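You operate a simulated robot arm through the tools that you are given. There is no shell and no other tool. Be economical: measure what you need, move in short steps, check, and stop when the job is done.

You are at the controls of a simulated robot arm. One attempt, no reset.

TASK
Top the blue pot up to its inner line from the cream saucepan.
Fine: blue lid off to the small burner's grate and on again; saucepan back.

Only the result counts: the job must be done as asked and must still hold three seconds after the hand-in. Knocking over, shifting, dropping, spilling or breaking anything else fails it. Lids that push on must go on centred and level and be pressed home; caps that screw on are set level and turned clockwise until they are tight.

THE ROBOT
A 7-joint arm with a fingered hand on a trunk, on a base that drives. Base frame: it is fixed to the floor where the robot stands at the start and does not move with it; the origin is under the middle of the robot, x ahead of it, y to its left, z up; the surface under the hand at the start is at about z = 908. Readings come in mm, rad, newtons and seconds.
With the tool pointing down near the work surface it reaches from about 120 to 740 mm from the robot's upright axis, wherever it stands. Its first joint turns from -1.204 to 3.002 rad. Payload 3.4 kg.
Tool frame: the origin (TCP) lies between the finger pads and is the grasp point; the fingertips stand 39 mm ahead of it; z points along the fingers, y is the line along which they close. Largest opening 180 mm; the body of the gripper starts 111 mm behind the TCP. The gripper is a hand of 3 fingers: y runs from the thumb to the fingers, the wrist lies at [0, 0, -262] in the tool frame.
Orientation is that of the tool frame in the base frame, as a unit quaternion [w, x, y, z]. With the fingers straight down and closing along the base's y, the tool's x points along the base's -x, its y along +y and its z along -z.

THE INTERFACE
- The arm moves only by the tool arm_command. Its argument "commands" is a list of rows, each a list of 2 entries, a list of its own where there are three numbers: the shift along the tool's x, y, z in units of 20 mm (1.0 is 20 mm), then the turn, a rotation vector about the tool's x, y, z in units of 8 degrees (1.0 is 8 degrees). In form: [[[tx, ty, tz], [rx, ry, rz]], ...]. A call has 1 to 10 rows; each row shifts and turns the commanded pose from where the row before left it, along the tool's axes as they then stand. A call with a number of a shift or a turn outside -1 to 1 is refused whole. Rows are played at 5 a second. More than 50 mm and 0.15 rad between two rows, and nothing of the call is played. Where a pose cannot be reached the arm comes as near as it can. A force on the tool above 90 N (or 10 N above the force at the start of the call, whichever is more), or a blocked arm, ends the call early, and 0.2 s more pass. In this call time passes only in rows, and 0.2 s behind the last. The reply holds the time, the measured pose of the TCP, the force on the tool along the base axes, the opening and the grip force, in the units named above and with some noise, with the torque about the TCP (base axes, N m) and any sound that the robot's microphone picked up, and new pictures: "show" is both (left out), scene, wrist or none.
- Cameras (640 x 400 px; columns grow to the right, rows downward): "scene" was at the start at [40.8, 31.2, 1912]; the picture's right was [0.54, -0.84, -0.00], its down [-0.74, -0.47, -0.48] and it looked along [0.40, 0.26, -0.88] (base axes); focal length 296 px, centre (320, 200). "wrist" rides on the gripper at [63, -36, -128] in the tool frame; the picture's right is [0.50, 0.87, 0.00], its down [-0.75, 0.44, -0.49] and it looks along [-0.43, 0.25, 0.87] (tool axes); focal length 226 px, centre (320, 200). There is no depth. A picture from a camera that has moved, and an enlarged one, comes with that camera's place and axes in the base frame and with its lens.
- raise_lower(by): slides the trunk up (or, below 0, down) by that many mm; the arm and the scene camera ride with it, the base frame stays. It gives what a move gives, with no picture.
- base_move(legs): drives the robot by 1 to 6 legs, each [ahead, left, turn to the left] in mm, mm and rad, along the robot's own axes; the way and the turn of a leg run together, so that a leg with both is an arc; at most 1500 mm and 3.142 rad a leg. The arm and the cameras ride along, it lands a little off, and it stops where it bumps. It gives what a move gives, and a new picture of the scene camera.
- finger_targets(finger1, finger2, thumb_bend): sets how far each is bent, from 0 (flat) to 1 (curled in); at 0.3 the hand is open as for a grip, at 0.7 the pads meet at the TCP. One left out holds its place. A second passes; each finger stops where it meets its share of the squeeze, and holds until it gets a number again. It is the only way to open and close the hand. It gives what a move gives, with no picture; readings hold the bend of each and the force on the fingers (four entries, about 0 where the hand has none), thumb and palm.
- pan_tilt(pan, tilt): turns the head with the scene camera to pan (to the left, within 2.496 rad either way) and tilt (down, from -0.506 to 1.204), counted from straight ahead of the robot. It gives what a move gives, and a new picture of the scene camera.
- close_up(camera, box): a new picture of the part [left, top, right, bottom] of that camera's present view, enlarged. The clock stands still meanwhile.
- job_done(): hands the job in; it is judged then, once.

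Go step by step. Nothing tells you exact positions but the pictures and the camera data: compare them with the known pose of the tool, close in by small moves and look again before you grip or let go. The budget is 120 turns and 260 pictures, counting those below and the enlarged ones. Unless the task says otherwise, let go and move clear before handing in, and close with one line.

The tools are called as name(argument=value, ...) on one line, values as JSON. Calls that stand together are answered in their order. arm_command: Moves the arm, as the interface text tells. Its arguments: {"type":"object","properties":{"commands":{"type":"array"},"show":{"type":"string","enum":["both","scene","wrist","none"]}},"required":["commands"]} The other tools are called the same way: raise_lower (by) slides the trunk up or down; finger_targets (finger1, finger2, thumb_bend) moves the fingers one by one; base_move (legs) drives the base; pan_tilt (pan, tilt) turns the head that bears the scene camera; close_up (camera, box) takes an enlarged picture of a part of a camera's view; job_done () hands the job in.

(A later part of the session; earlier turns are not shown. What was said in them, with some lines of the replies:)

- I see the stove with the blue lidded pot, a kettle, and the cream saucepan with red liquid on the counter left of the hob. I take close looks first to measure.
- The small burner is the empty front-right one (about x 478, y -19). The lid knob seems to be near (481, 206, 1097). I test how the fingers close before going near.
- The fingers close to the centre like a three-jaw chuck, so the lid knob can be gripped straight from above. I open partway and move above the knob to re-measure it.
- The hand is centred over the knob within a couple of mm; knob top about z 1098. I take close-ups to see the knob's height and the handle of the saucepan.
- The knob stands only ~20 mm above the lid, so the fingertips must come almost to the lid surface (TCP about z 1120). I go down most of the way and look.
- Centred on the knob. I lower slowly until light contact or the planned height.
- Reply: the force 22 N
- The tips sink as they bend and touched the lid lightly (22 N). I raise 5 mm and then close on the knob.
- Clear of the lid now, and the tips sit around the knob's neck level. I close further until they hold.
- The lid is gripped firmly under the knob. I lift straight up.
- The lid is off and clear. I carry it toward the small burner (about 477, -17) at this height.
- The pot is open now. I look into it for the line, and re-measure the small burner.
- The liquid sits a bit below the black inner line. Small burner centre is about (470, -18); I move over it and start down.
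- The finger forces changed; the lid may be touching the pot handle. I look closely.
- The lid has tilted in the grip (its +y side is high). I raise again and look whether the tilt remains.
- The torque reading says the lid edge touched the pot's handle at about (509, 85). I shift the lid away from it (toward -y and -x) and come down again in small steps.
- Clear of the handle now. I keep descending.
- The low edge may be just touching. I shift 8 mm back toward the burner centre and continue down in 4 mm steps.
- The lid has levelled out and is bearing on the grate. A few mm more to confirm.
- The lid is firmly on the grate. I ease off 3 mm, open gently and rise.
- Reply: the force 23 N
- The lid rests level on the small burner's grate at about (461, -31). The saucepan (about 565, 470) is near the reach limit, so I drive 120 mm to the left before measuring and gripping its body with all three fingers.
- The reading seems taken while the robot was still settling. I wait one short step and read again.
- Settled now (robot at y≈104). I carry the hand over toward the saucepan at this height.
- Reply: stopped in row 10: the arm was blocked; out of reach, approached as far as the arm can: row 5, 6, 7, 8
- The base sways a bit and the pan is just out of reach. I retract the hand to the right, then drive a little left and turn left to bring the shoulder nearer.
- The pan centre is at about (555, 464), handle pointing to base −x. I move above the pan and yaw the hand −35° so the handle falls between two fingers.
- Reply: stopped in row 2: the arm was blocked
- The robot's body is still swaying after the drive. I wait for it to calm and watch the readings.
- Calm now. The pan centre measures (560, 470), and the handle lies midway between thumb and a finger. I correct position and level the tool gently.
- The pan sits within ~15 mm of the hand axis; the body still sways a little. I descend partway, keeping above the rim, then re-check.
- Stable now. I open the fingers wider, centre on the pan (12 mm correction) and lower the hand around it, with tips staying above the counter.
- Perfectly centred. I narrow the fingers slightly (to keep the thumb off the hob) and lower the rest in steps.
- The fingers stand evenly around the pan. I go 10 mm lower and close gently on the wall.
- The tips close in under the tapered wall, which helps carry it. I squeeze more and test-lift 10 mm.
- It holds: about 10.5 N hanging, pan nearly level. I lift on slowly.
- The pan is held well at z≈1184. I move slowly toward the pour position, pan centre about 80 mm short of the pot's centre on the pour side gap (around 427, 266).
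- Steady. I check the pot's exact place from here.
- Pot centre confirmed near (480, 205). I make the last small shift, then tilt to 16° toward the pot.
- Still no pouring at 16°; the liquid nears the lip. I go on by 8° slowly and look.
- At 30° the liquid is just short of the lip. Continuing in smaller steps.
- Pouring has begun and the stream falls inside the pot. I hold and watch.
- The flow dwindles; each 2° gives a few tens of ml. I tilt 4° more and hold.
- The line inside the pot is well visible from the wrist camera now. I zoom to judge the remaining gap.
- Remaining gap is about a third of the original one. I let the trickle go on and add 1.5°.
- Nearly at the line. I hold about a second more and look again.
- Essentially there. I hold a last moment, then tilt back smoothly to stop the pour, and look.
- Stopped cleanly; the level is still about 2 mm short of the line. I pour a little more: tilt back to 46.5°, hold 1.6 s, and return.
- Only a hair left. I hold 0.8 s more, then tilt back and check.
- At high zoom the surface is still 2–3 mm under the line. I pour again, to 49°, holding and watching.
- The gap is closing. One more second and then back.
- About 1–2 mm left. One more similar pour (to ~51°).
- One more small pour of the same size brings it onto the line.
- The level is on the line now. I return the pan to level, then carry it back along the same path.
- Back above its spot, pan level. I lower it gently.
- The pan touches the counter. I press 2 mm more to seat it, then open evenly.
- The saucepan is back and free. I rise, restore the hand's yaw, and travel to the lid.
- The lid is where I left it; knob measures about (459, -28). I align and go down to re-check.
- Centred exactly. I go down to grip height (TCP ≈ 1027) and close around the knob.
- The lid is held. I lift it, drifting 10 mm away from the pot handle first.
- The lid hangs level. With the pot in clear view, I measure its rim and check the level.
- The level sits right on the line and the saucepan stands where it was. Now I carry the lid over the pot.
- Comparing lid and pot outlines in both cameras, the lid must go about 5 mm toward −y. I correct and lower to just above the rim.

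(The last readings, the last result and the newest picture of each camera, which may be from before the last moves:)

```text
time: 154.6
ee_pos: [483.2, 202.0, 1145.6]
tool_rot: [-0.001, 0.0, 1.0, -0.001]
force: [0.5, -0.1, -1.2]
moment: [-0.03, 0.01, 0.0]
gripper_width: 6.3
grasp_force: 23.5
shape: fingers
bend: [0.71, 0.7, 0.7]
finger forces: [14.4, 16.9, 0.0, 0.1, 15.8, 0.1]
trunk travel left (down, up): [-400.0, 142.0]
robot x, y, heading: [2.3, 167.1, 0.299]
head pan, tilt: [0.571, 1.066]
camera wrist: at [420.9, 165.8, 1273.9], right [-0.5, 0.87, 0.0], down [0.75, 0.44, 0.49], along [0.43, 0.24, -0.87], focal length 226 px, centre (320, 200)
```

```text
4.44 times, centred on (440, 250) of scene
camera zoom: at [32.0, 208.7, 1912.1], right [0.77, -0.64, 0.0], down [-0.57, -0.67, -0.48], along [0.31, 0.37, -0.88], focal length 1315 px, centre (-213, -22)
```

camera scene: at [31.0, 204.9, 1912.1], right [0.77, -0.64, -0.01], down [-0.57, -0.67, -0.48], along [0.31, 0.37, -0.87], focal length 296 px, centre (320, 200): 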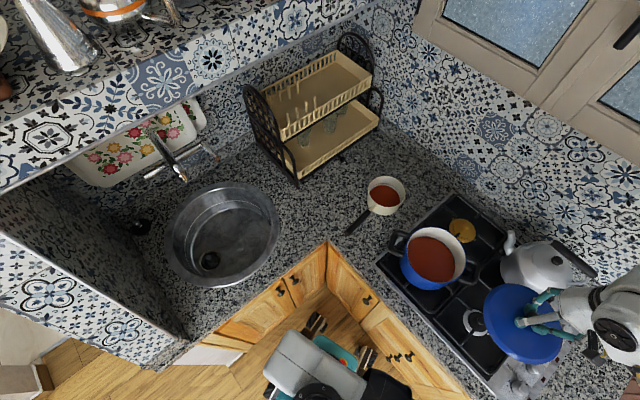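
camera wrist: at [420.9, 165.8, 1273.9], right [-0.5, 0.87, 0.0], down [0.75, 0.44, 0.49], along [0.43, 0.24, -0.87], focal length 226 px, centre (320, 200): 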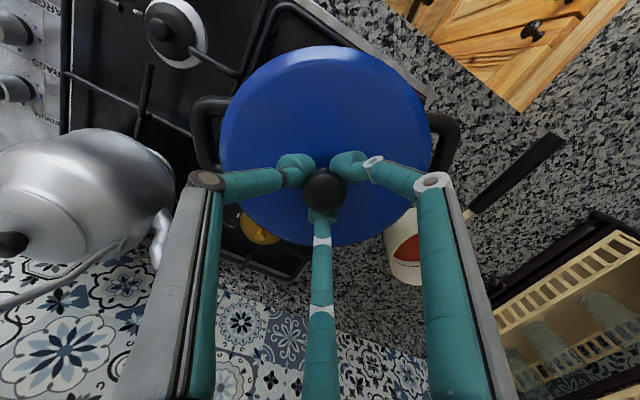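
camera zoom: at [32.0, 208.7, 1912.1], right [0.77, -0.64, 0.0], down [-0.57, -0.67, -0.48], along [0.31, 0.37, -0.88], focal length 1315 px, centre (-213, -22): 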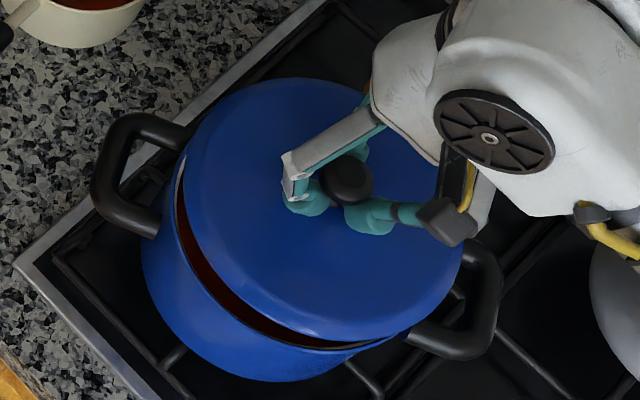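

Aligned across; along x the lid looks ~3 mm too far. I correct that and lower slowly toward the seat.

arm_command(commands=[[[0.15, 0, 0], [0, 0, 0]], [[0, 0, 0.3], [0, 0, 0]], [[0, 0, 0.25], [0, 0, 0]], [[0, 0, 0], [0, 0, 0]]], show="none")

close_up(camera="scene", box=[390, 205, 490, 295])

close_up(camera="wrist", box=[160, 20, 480, 270])

```text
time: 155.6
ee_pos: [478.8, 202.3, 1133.8]
tool_rot: [0.0, 0.0, 1.0, -0.001]
force: [0.1, -0.3, -1.5]
moment: [-0.03, 0.0, 0.0]
gripper_width: 6.3
grasp_force: 23.7
shape: fingers
bend: [0.71, 0.7, 0.7]
finger forces: [14.5, 16.8, 0.0, 0.0, 15.9, 0.0]
trunk travel left (down, up): [-400.0, 142.0]
robot x, y, heading: [-0.6, 168.8, 0.302]
head pan, tilt: [0.571, 1.066]
```

```text
4.44 times, centred on (440, 250) of scene
camera zoom: at [31.9, 208.7, 1912.1], right [0.77, -0.64, 0.0], down [-0.57, -0.67, -0.48], along [0.31, 0.37, -0.88], focal length 1315 px, centre (-213, -22)
```

zoom: 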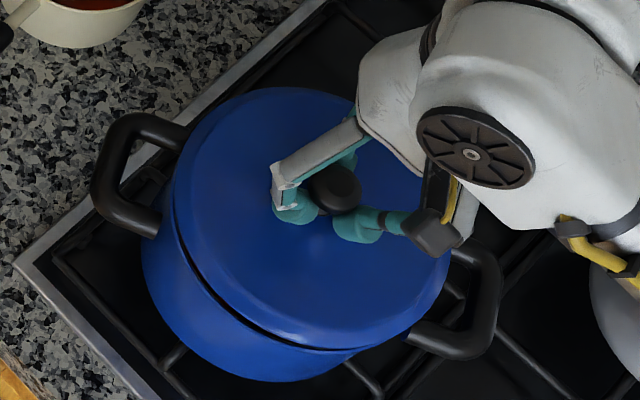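

```text
1.60 times, centred on (320, 145) of wrist
camera zoom: at [417.1, 166.6, 1262.3], right [-0.5, 0.87, 0.0], down [0.75, 0.44, 0.49], along [0.43, 0.24, -0.87], focal length 362 px, centre (320, 288)
```

zoom: 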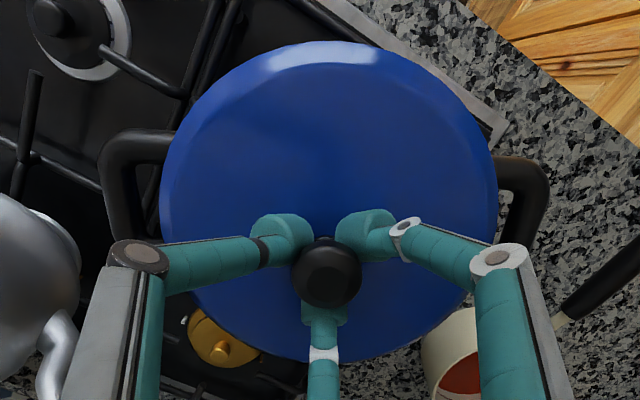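

Lid and rim line up well. I lower onto the seat in small steps.

arm_command(commands=[[[0, 0, 0.15], [0, 0, 0]], [[0, 0, 0.1], [0, 0, 0]], [[0, 0, 0], [0, 0, 0]]], show="none")

arm_command(commands=[[[0, 0, 0.1], [0, 0, 0]], [[0, 0, 0], [0, 0, 0]]], show="none")

close_up(camera="scene", box=[390, 205, 490, 295])

```text
time: 156.4
ee_pos: [479.2, 202.3, 1128.2]
tool_rot: [0.0, 0.0, 1.0, 0.0]
force: [-0.9, 1.1, -1.6]
moment: [-0.01, 0.02, 0.01]
gripper_width: 6.1
grasp_force: 24.3
shape: fingers
bend: [0.71, 0.7, 0.7]
finger forces: [14.5, 17.0, 0.1, 0.1, 16.0, 0.0]
trunk travel left (down, up): [-400.0, 142.0]
robot x, y, heading: [3.6, 172.5, 0.303]
head pan, tilt: [0.571, 1.066]
```

```text
time: 157.0
ee_pos: [480.2, 203.4, 1126.3]
tool_rot: [0.0, 0.0, 1.0, -0.001]
force: [-0.3, 0.6, -1.5]
moment: [-0.04, 0.0, 0.01]
gripper_width: 6.3
grasp_force: 24.1
shape: fingers
bend: [0.71, 0.7, 0.7]
finger forces: [14.5, 16.9, 0.1, 0.0, 15.9, 0.0]
trunk travel left (down, up): [-400.0, 142.0]
robot x, y, heading: [2.0, 172.3, 0.301]
head pan, tilt: [0.571, 1.066]
```

```text
4.44 times, centred on (440, 250) of scene
camera zoom: at [31.8, 208.7, 1912.1], right [0.77, -0.64, 0.0], down [-0.57, -0.67, -0.48], along [0.31, 0.37, -0.88], focal length 1315 px, centre (-213, -22)
```

zoom: 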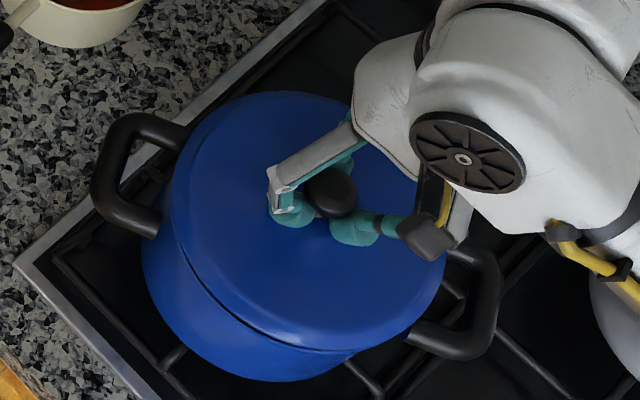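

arm_command(commands=[[[0, 0, 0.1], [0, 0, 0]], [[0, 0, 0], [0, 0, 0]]], show="none")

arm_command(commands=[[[0, 0, 0.1], [0, 0, 0]], [[0, 0, 0], [0, 0, 0]]], show="none")

close_up(camera="scene", box=[390, 205, 490, 295])

```text
time: 157.6
ee_pos: [479.8, 202.2, 1124.6]
tool_rot: [-0.001, 0.0, 1.0, -0.002]
force: [0.6, 0.2, -1.7]
moment: [-0.02, -0.04, -0.03]
gripper_width: 6.1
grasp_force: 23.2
shape: fingers
bend: [0.71, 0.7, 0.7]
finger forces: [14.5, 17.0, 0.0, 0.0, 15.9, 0.1]
trunk travel left (down, up): [-400.0, 142.0]
robot x, y, heading: [2.0, 171.1, 0.303]
head pan, tilt: [0.571, 1.066]
```

```text
time: 158.2
ee_pos: [480.2, 202.4, 1121.8]
tool_rot: [-0.001, 0.001, 1.0, -0.001]
force: [-0.6, 0.7, -2.0]
moment: [-0.01, 0.02, 0.0]
gripper_width: 6.2
grasp_force: 23.4
shape: fingers
bend: [0.71, 0.7, 0.7]
finger forces: [14.7, 17.0, 0.0, 0.1, 16.0, 0.0]
trunk travel left (down, up): [-400.0, 142.0]
robot x, y, heading: [2.4, 169.9, 0.298]
head pan, tilt: [0.571, 1.066]
```

```text
4.44 times, centred on (440, 250) of scene
camera zoom: at [31.8, 208.7, 1912.1], right [0.77, -0.64, 0.0], down [-0.57, -0.67, -0.48], along [0.31, 0.37, -0.88], focal length 1315 px, centre (-213, -22)
```

zoom: 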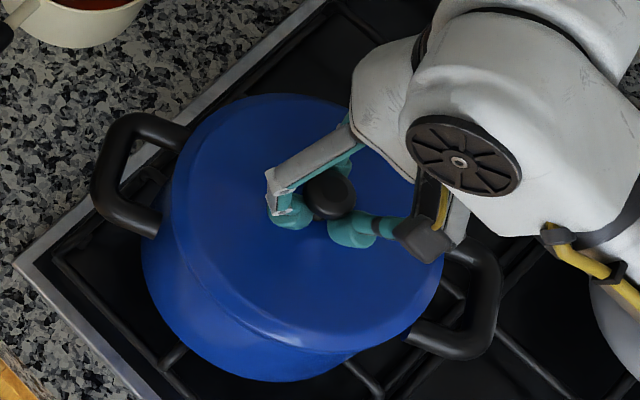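

arm_command(commands=[[[0, 0, 0.1], [0, 0, 0]], [[0, 0, 0], [0, 0, 0]]], show="none")

arm_command(commands=[[[0, 0, 0.1], [0, 0, 0]], [[0, 0, 0], [0, 0, 0]]], show="none")

close_up(camera="scene", box=[390, 205, 490, 295])

```text
time: 158.8
ee_pos: [480.3, 200.8, 1121.3]
tool_rot: [0.0, 0.0, 1.0, -0.001]
force: [0.0, -0.3, -0.7]
moment: [-0.03, -0.1, 0.01]
gripper_width: 6.3
grasp_force: 25.6
shape: fingers
bend: [0.71, 0.71, 0.7]
finger forces: [16.2, 19.0, 0.0, 0.0, 16.3, 0.1]
trunk travel left (down, up): [-400.0, 142.0]
robot x, y, heading: [4.8, 168.8, 0.298]
head pan, tilt: [0.571, 1.066]
```

```text
time: 159.4
ee_pos: [480.0, 202.0, 1119.0]
tool_rot: [0.0, 0.0, 1.0, -0.001]
force: [0.1, 0.0, 5.6]
moment: [-0.08, -0.12, -0.02]
gripper_width: 6.0
grasp_force: 28.7
shape: fingers
bend: [0.71, 0.71, 0.71]
finger forces: [18.0, 20.5, 0.0, 0.0, 18.8, 0.0]
trunk travel left (down, up): [-400.0, 142.0]
robot x, y, heading: [4.9, 171.9, 0.302]
head pan, tilt: [0.571, 1.066]
```

```text
4.44 times, centred on (440, 250) of scene
camera zoom: at [30.2, 208.7, 1912.2], right [0.77, -0.64, 0.0], down [-0.57, -0.67, -0.48], along [0.31, 0.37, -0.88], focal length 1315 px, centre (-213, -22)
```

zoom: 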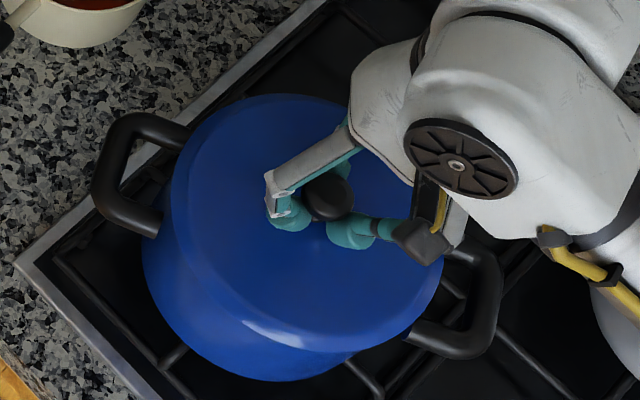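

The lid meets the rim with no gap left. I press it home with a few mm more.

arm_command(commands=[[[0, 0, 0.12], [0, 0, 0]], [[0, 0, 0.12], [0, 0, 0]], [[0, 0, 0], [0, 0, 0]]], show="none")

close_up(camera="scene", box=[390, 205, 490, 295])

close_up(camera="wrist", box=[160, 20, 480, 270])

```text
time: 160.2
ee_pos: [479.8, 202.0, 1117.7]
tool_rot: [0.003, 0.001, 1.0, 0.001]
force: [2.2, -4.5, 45.0]
moment: [-0.32, -0.07, 0.04]
gripper_width: 5.4
grasp_force: 48.6
shape: fingers
bend: [0.72, 0.72, 0.73]
finger forces: [24.8, 29.5, 0.0, 0.0, 42.9, 0.0]
trunk travel left (down, up): [-400.0, 142.0]
robot x, y, heading: [-0.3, 169.6, 0.297]
head pan, tilt: [0.571, 1.066]
```

```text
4.44 times, centred on (440, 250) of scene
camera zoom: at [23.8, 206.0, 1912.8], right [0.77, -0.64, 0.0], down [-0.56, -0.67, -0.49], along [0.31, 0.37, -0.87], focal length 1315 px, centre (-213, -22)
```

zoom: 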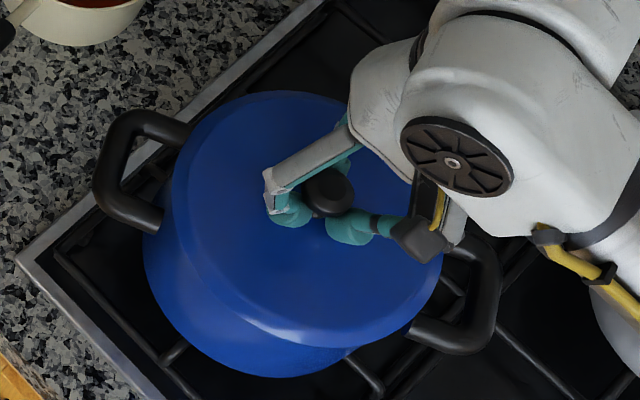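

```text
1.60 times, centred on (320, 145) of wrist
camera zoom: at [415.9, 165.2, 1245.6], right [-0.5, 0.87, 0.0], down [0.75, 0.43, 0.5], along [0.43, 0.25, -0.87], focal length 362 px, centre (320, 288)
```

zoom: 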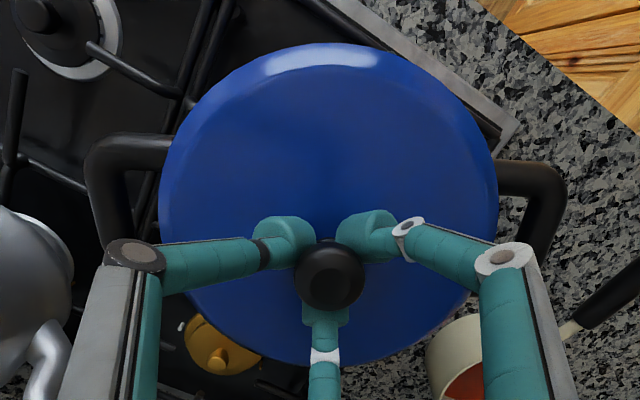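

Pressed home with 45 N, level and centred. I relieve the force, loosen the fingers slightly, rise 3 mm, and only then open fully.

arm_command(commands=[[[0, 0, -0.1], [0, 0, 0]], [[0, 0, -0.07], [0, 0, 0]], [[0, 0, 0], [0, 0, 0]]], show="none")

finger_targets(finger1=0.665, finger2=0.665, thumb_bend=0.665)

```text
time: 161.0
ee_pos: [479.4, 202.2, 1117.7]
tool_rot: [0.001, 0.001, 1.0, -0.001]
force: [5.7, -5.5, 32.3]
moment: [-0.29, -0.21, 0.1]
gripper_width: 5.3
grasp_force: 41.8
shape: fingers
bend: [0.72, 0.72, 0.73]
finger forces: [24.0, 18.9, 0.1, 0.0, 41.6, 0.0]
trunk travel left (down, up): [-400.0, 142.0]
robot x, y, heading: [4.3, 168.0, 0.3]
head pan, tilt: [0.571, 1.066]
```

```text
time: 162.0
ee_pos: [478.3, 202.9, 1120.1]
tool_rot: [0.002, 0.0, 1.0, 0.001]
force: [3.8, 0.5, 39.7]
moment: [-0.03, -0.13, 0.0]
gripper_width: 6.6
grasp_force: 31.7
shape: fingers
bend: [0.7, 0.69, 0.7]
finger forces: [16.5, 15.9, 0.1, 0.0, 32.2, 0.0]
trunk travel left (down, up): [-400.0, 142.0]
robot x, y, heading: [-2.6, 169.2, 0.3]
head pan, tilt: [0.571, 1.066]
```

arm_command(commands=[[[0, 0, -0.1], [0, 0, 0]], [[0, 0, -0.1], [0, 0, 0]], [[0, 0, 0], [0, 0, 0]]], show="none")

close_up(camera="scene", box=[390, 205, 490, 295])

```text
time: 162.8
ee_pos: [478.7, 201.6, 1120.0]
tool_rot: [-0.002, 0.0, 1.0, -0.002]
force: [-0.3, 2.3, 12.1]
moment: [0.05, 0.03, -0.02]
gripper_width: 8.0
grasp_force: 11.9
shape: fingers
bend: [0.67, 0.66, 0.68]
finger forces: [7.0, 7.0, 0.1, 0.0, 9.9, 0.1]
trunk travel left (down, up): [-400.0, 142.0]
robot x, y, heading: [0.1, 171.4, 0.308]
head pan, tilt: [0.571, 1.066]
```

```text
4.44 times, centred on (440, 250) of scene
camera zoom: at [29.1, 210.2, 1912.0], right [0.77, -0.64, 0.0], down [-0.56, -0.67, -0.48], along [0.31, 0.37, -0.88], focal length 1315 px, centre (-213, -22)
```

zoom: 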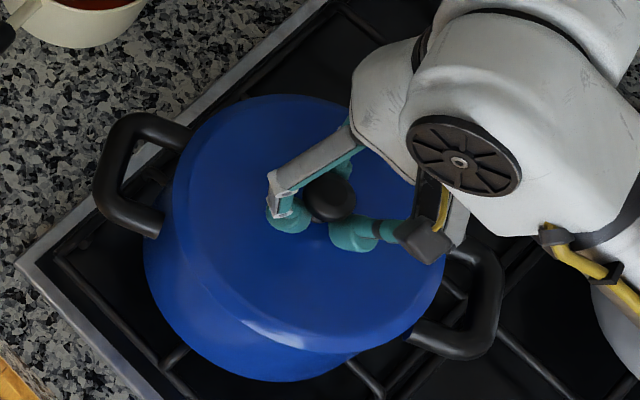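

Force is falling as the tips free themselves. I rise 2 mm more and open in small amounts.

arm_command(commands=[[[0, 0, -0.1], [0, 0, 0]], [[0, 0, 0], [0, 0, 0]]], show="none")

finger_targets(finger1=0.64, finger2=0.64, thumb_bend=0.64)

finger_targets(finger1=0.61, finger2=0.61, thumb_bend=0.61)

```text
time: 163.4
ee_pos: [479.7, 203.0, 1122.1]
tool_rot: [-0.001, 0.0, 1.0, -0.002]
force: [0.4, -0.3, -0.6]
moment: [0.03, 0.0, 0.01]
gripper_width: 11.1
grasp_force: 2.1
shape: fingers
bend: [0.66, 0.65, 0.66]
finger forces: [1.1, 1.3, 0.1, 0.0, 1.4, 0.0]
trunk travel left (down, up): [-400.0, 142.0]
robot x, y, heading: [-2.8, 170.0, 0.302]
head pan, tilt: [0.571, 1.066]
```

```text
time: 164.4
ee_pos: [479.2, 202.1, 1123.4]
tool_rot: [0.001, 0.0, 1.0, -0.001]
force: [1.6, 0.3, -0.1]
moment: [0.02, -0.01, 0.03]
gripper_width: 17.8
grasp_force: 0.2
shape: fingers
bend: [0.64, 0.64, 0.64]
finger forces: [0.0, 0.0, 0.0, 0.0, 0.1, 0.1]
trunk travel left (down, up): [-400.0, 142.0]
robot x, y, heading: [0.4, 170.6, 0.299]
head pan, tilt: [0.571, 1.066]
```

```text
time: 165.4
ee_pos: [479.7, 202.3, 1123.4]
tool_rot: [0.0, 0.0, 1.0, 0.0]
force: [-0.3, -0.1, 4.8]
moment: [0.06, -0.1, -0.02]
gripper_width: 29.1
grasp_force: 2.3
shape: fingers
bend: [0.61, 0.63, 0.61]
finger forces: [0.0, 5.1, 0.0, 0.0, 0.1, 0.1]
trunk travel left (down, up): [-400.0, 142.0]
robot x, y, heading: [6.8, 168.5, 0.3]
head pan, tilt: [0.571, 1.066]
```

arm_command(commands=[[[0, 0, -0.1], [0, 0, 0]], [[0, 0, 0], [0, 0, 0]]], show="none")

finger_targets(finger1=0.48, finger2=0.48, thumb_bend=0.48)

close_up(camera="wrist", box=[160, 20, 480, 270])

```text
time: 166.0
ee_pos: [478.0, 201.8, 1125.5]
tool_rot: [0.0, -0.001, 1.0, -0.001]
force: [0.6, 1.1, -0.2]
moment: [0.0, -0.01, -0.04]
gripper_width: 29.0
grasp_force: 0.1
shape: fingers
bend: [0.61, 0.61, 0.61]
finger forces: [0.0, 0.0, 0.0, 0.1, 0.0, 0.0]
trunk travel left (down, up): [-400.0, 142.0]
robot x, y, heading: [1.0, 167.8, 0.305]
head pan, tilt: [0.571, 1.066]
```

```text
time: 167.0
ee_pos: [479.9, 203.4, 1126.5]
tool_rot: [0.0, 0.0, 1.0, -0.001]
force: [1.2, -0.3, 0.6]
moment: [0.0, 0.03, 0.01]
gripper_width: 79.9
grasp_force: 0.0
shape: fingers
bend: [0.48, 0.48, 0.48]
finger forces: [0.0, 0.0, 0.0, 0.0, 0.0, 0.0]
trunk travel left (down, up): [-400.0, 142.0]
robot x, y, heading: [-2.9, 170.2, 0.303]
head pan, tilt: [0.571, 1.066]
```

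```text
1.60 times, centred on (320, 145) of wrist
camera zoom: at [417.1, 166.8, 1254.0], right [-0.5, 0.87, 0.0], down [0.75, 0.44, 0.49], along [0.43, 0.24, -0.87], focal length 362 px, centre (320, 288)
```

zoom: 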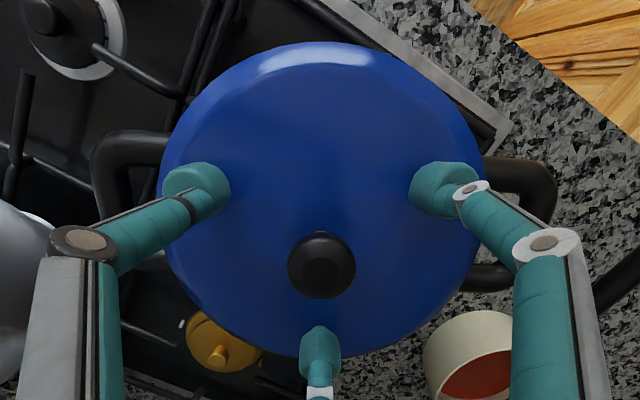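

The hand is free of the knob. I rise clear and inspect the lid on the pot.

arm_command(commands=[[[0, 0, -0.5], [0, 0, 0]], [[0, 0, -0.9], [0, 0, 0]], [[0, 0, -0.9], [0, 0, 0]], [[0, 0, -0.9], [0, 0, 0]], [[0, 0, -0.9], [0, 0, 0]], [[0, 0, -0.9], [0, 0, 0]], [[0, 0, -0.9], [0, 0, 0]], [[0, -0.5, -0.5], [0, 0, 0]]], show="none")

arm_command(commands=[[[0, -0.9, 0], [0, 0, 0]], [[0, -0.9, 0], [0, 0, 0]], [[0, -0.9, 0], [0, 0, 0]], [[0, -0.9, 0], [0, 0, 0]], [[0, -0.9, 0], [0, 0, 0]], [[0, -0.9, 0], [0, 0, 0]], [[0, -0.9, 0], [0, 0, 0]], [[0, -0.9, 0], [0, 0, 0]], [[0, -0.5, 0], [0, 0, 0]], [[0, 0, 0], [0, 0, 0]]])

close_up(camera="scene", box=[380, 205, 490, 295])

```text
time: 168.8
ee_pos: [479.5, 191.0, 1254.6]
tool_rot: [0.0, 0.0, 1.0, 0.0]
force: [0.3, -0.3, 0.1]
moment: [-0.03, -0.02, 0.0]
gripper_width: 80.1
grasp_force: 0.1
shape: fingers
bend: [0.48, 0.48, 0.48]
finger forces: [0.0, 0.1, 0.0, 0.0, 0.1, 0.0]
trunk travel left (down, up): [-400.0, 142.0]
robot x, y, heading: [1.5, 168.8, 0.301]
head pan, tilt: [0.571, 1.066]
```

```text
time: 171.0
ee_pos: [480.6, 39.5, 1251.3]
tool_rot: [0.0, 0.001, 1.0, -0.001]
force: [0.5, 1.2, 0.1]
moment: [-0.03, -0.02, 0.01]
gripper_width: 80.2
grasp_force: 0.0
shape: fingers
bend: [0.48, 0.48, 0.48]
finger forces: [0.0, 0.0, 0.0, 0.1, 0.1, 0.1]
trunk travel left (down, up): [-400.0, 142.0]
robot x, y, heading: [-2.4, 173.9, 0.296]
head pan, tilt: [0.571, 1.066]
camera scene: at [31.4, 206.1, 1912.1], right [0.77, -0.64, -0.01], down [-0.57, -0.67, -0.48], along [0.31, 0.37, -0.88], focal length 296 px, centre (320, 200)
camera wrist: at [416.8, 2.8, 1381.5], right [-0.5, 0.87, 0.0], down [0.75, 0.44, 0.49], along [0.43, 0.24, -0.87], focal length 226 px, centre (320, 200)
```

scene: 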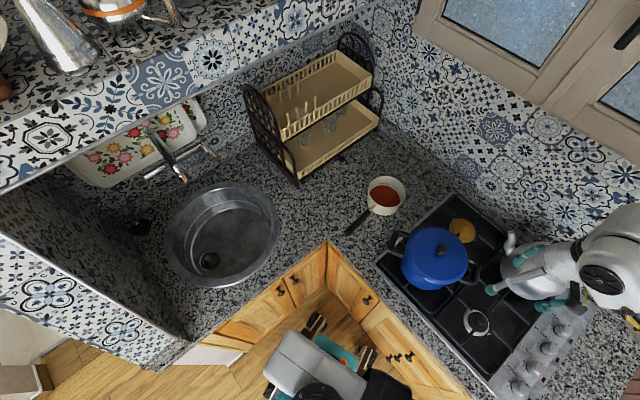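
wrist: 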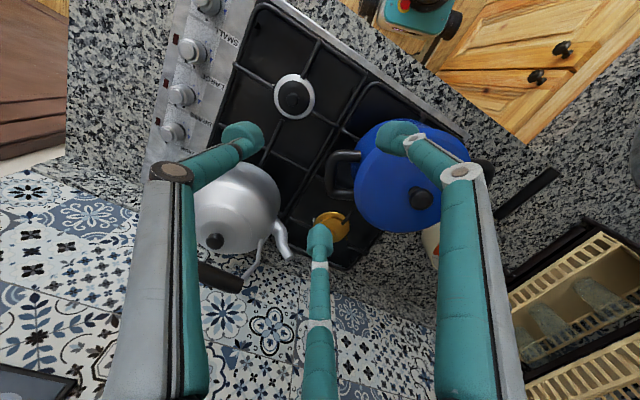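

```text
4.44 times, centred on (435, 250) of scene
camera zoom: at [31.4, 206.1, 1912.1], right [0.77, -0.64, -0.01], down [-0.57, -0.67, -0.48], along [0.31, 0.37, -0.88], focal length 1315 px, centre (-191, -22)
```

zoom: 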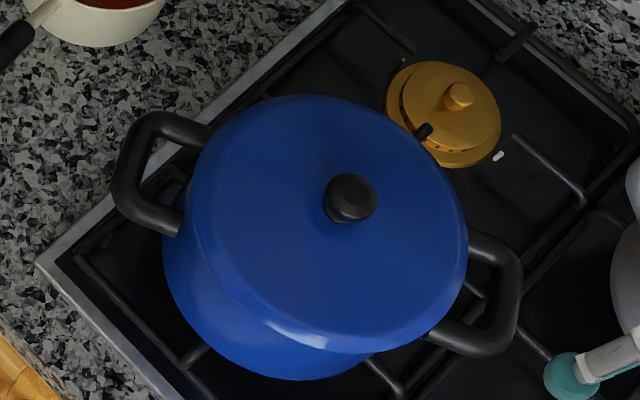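

The lid sits centred and closed, the saucepan is back on its spot, the small burner is clear, and the hand is free. I hand in.

job_done()

```text
The job is handed in.
```

The blue pot is topped up to its inner line. Its lid is back on, centred, level and pressed down, and the saucepan is back where it stood. I saw no spills, and nothing else was moved.
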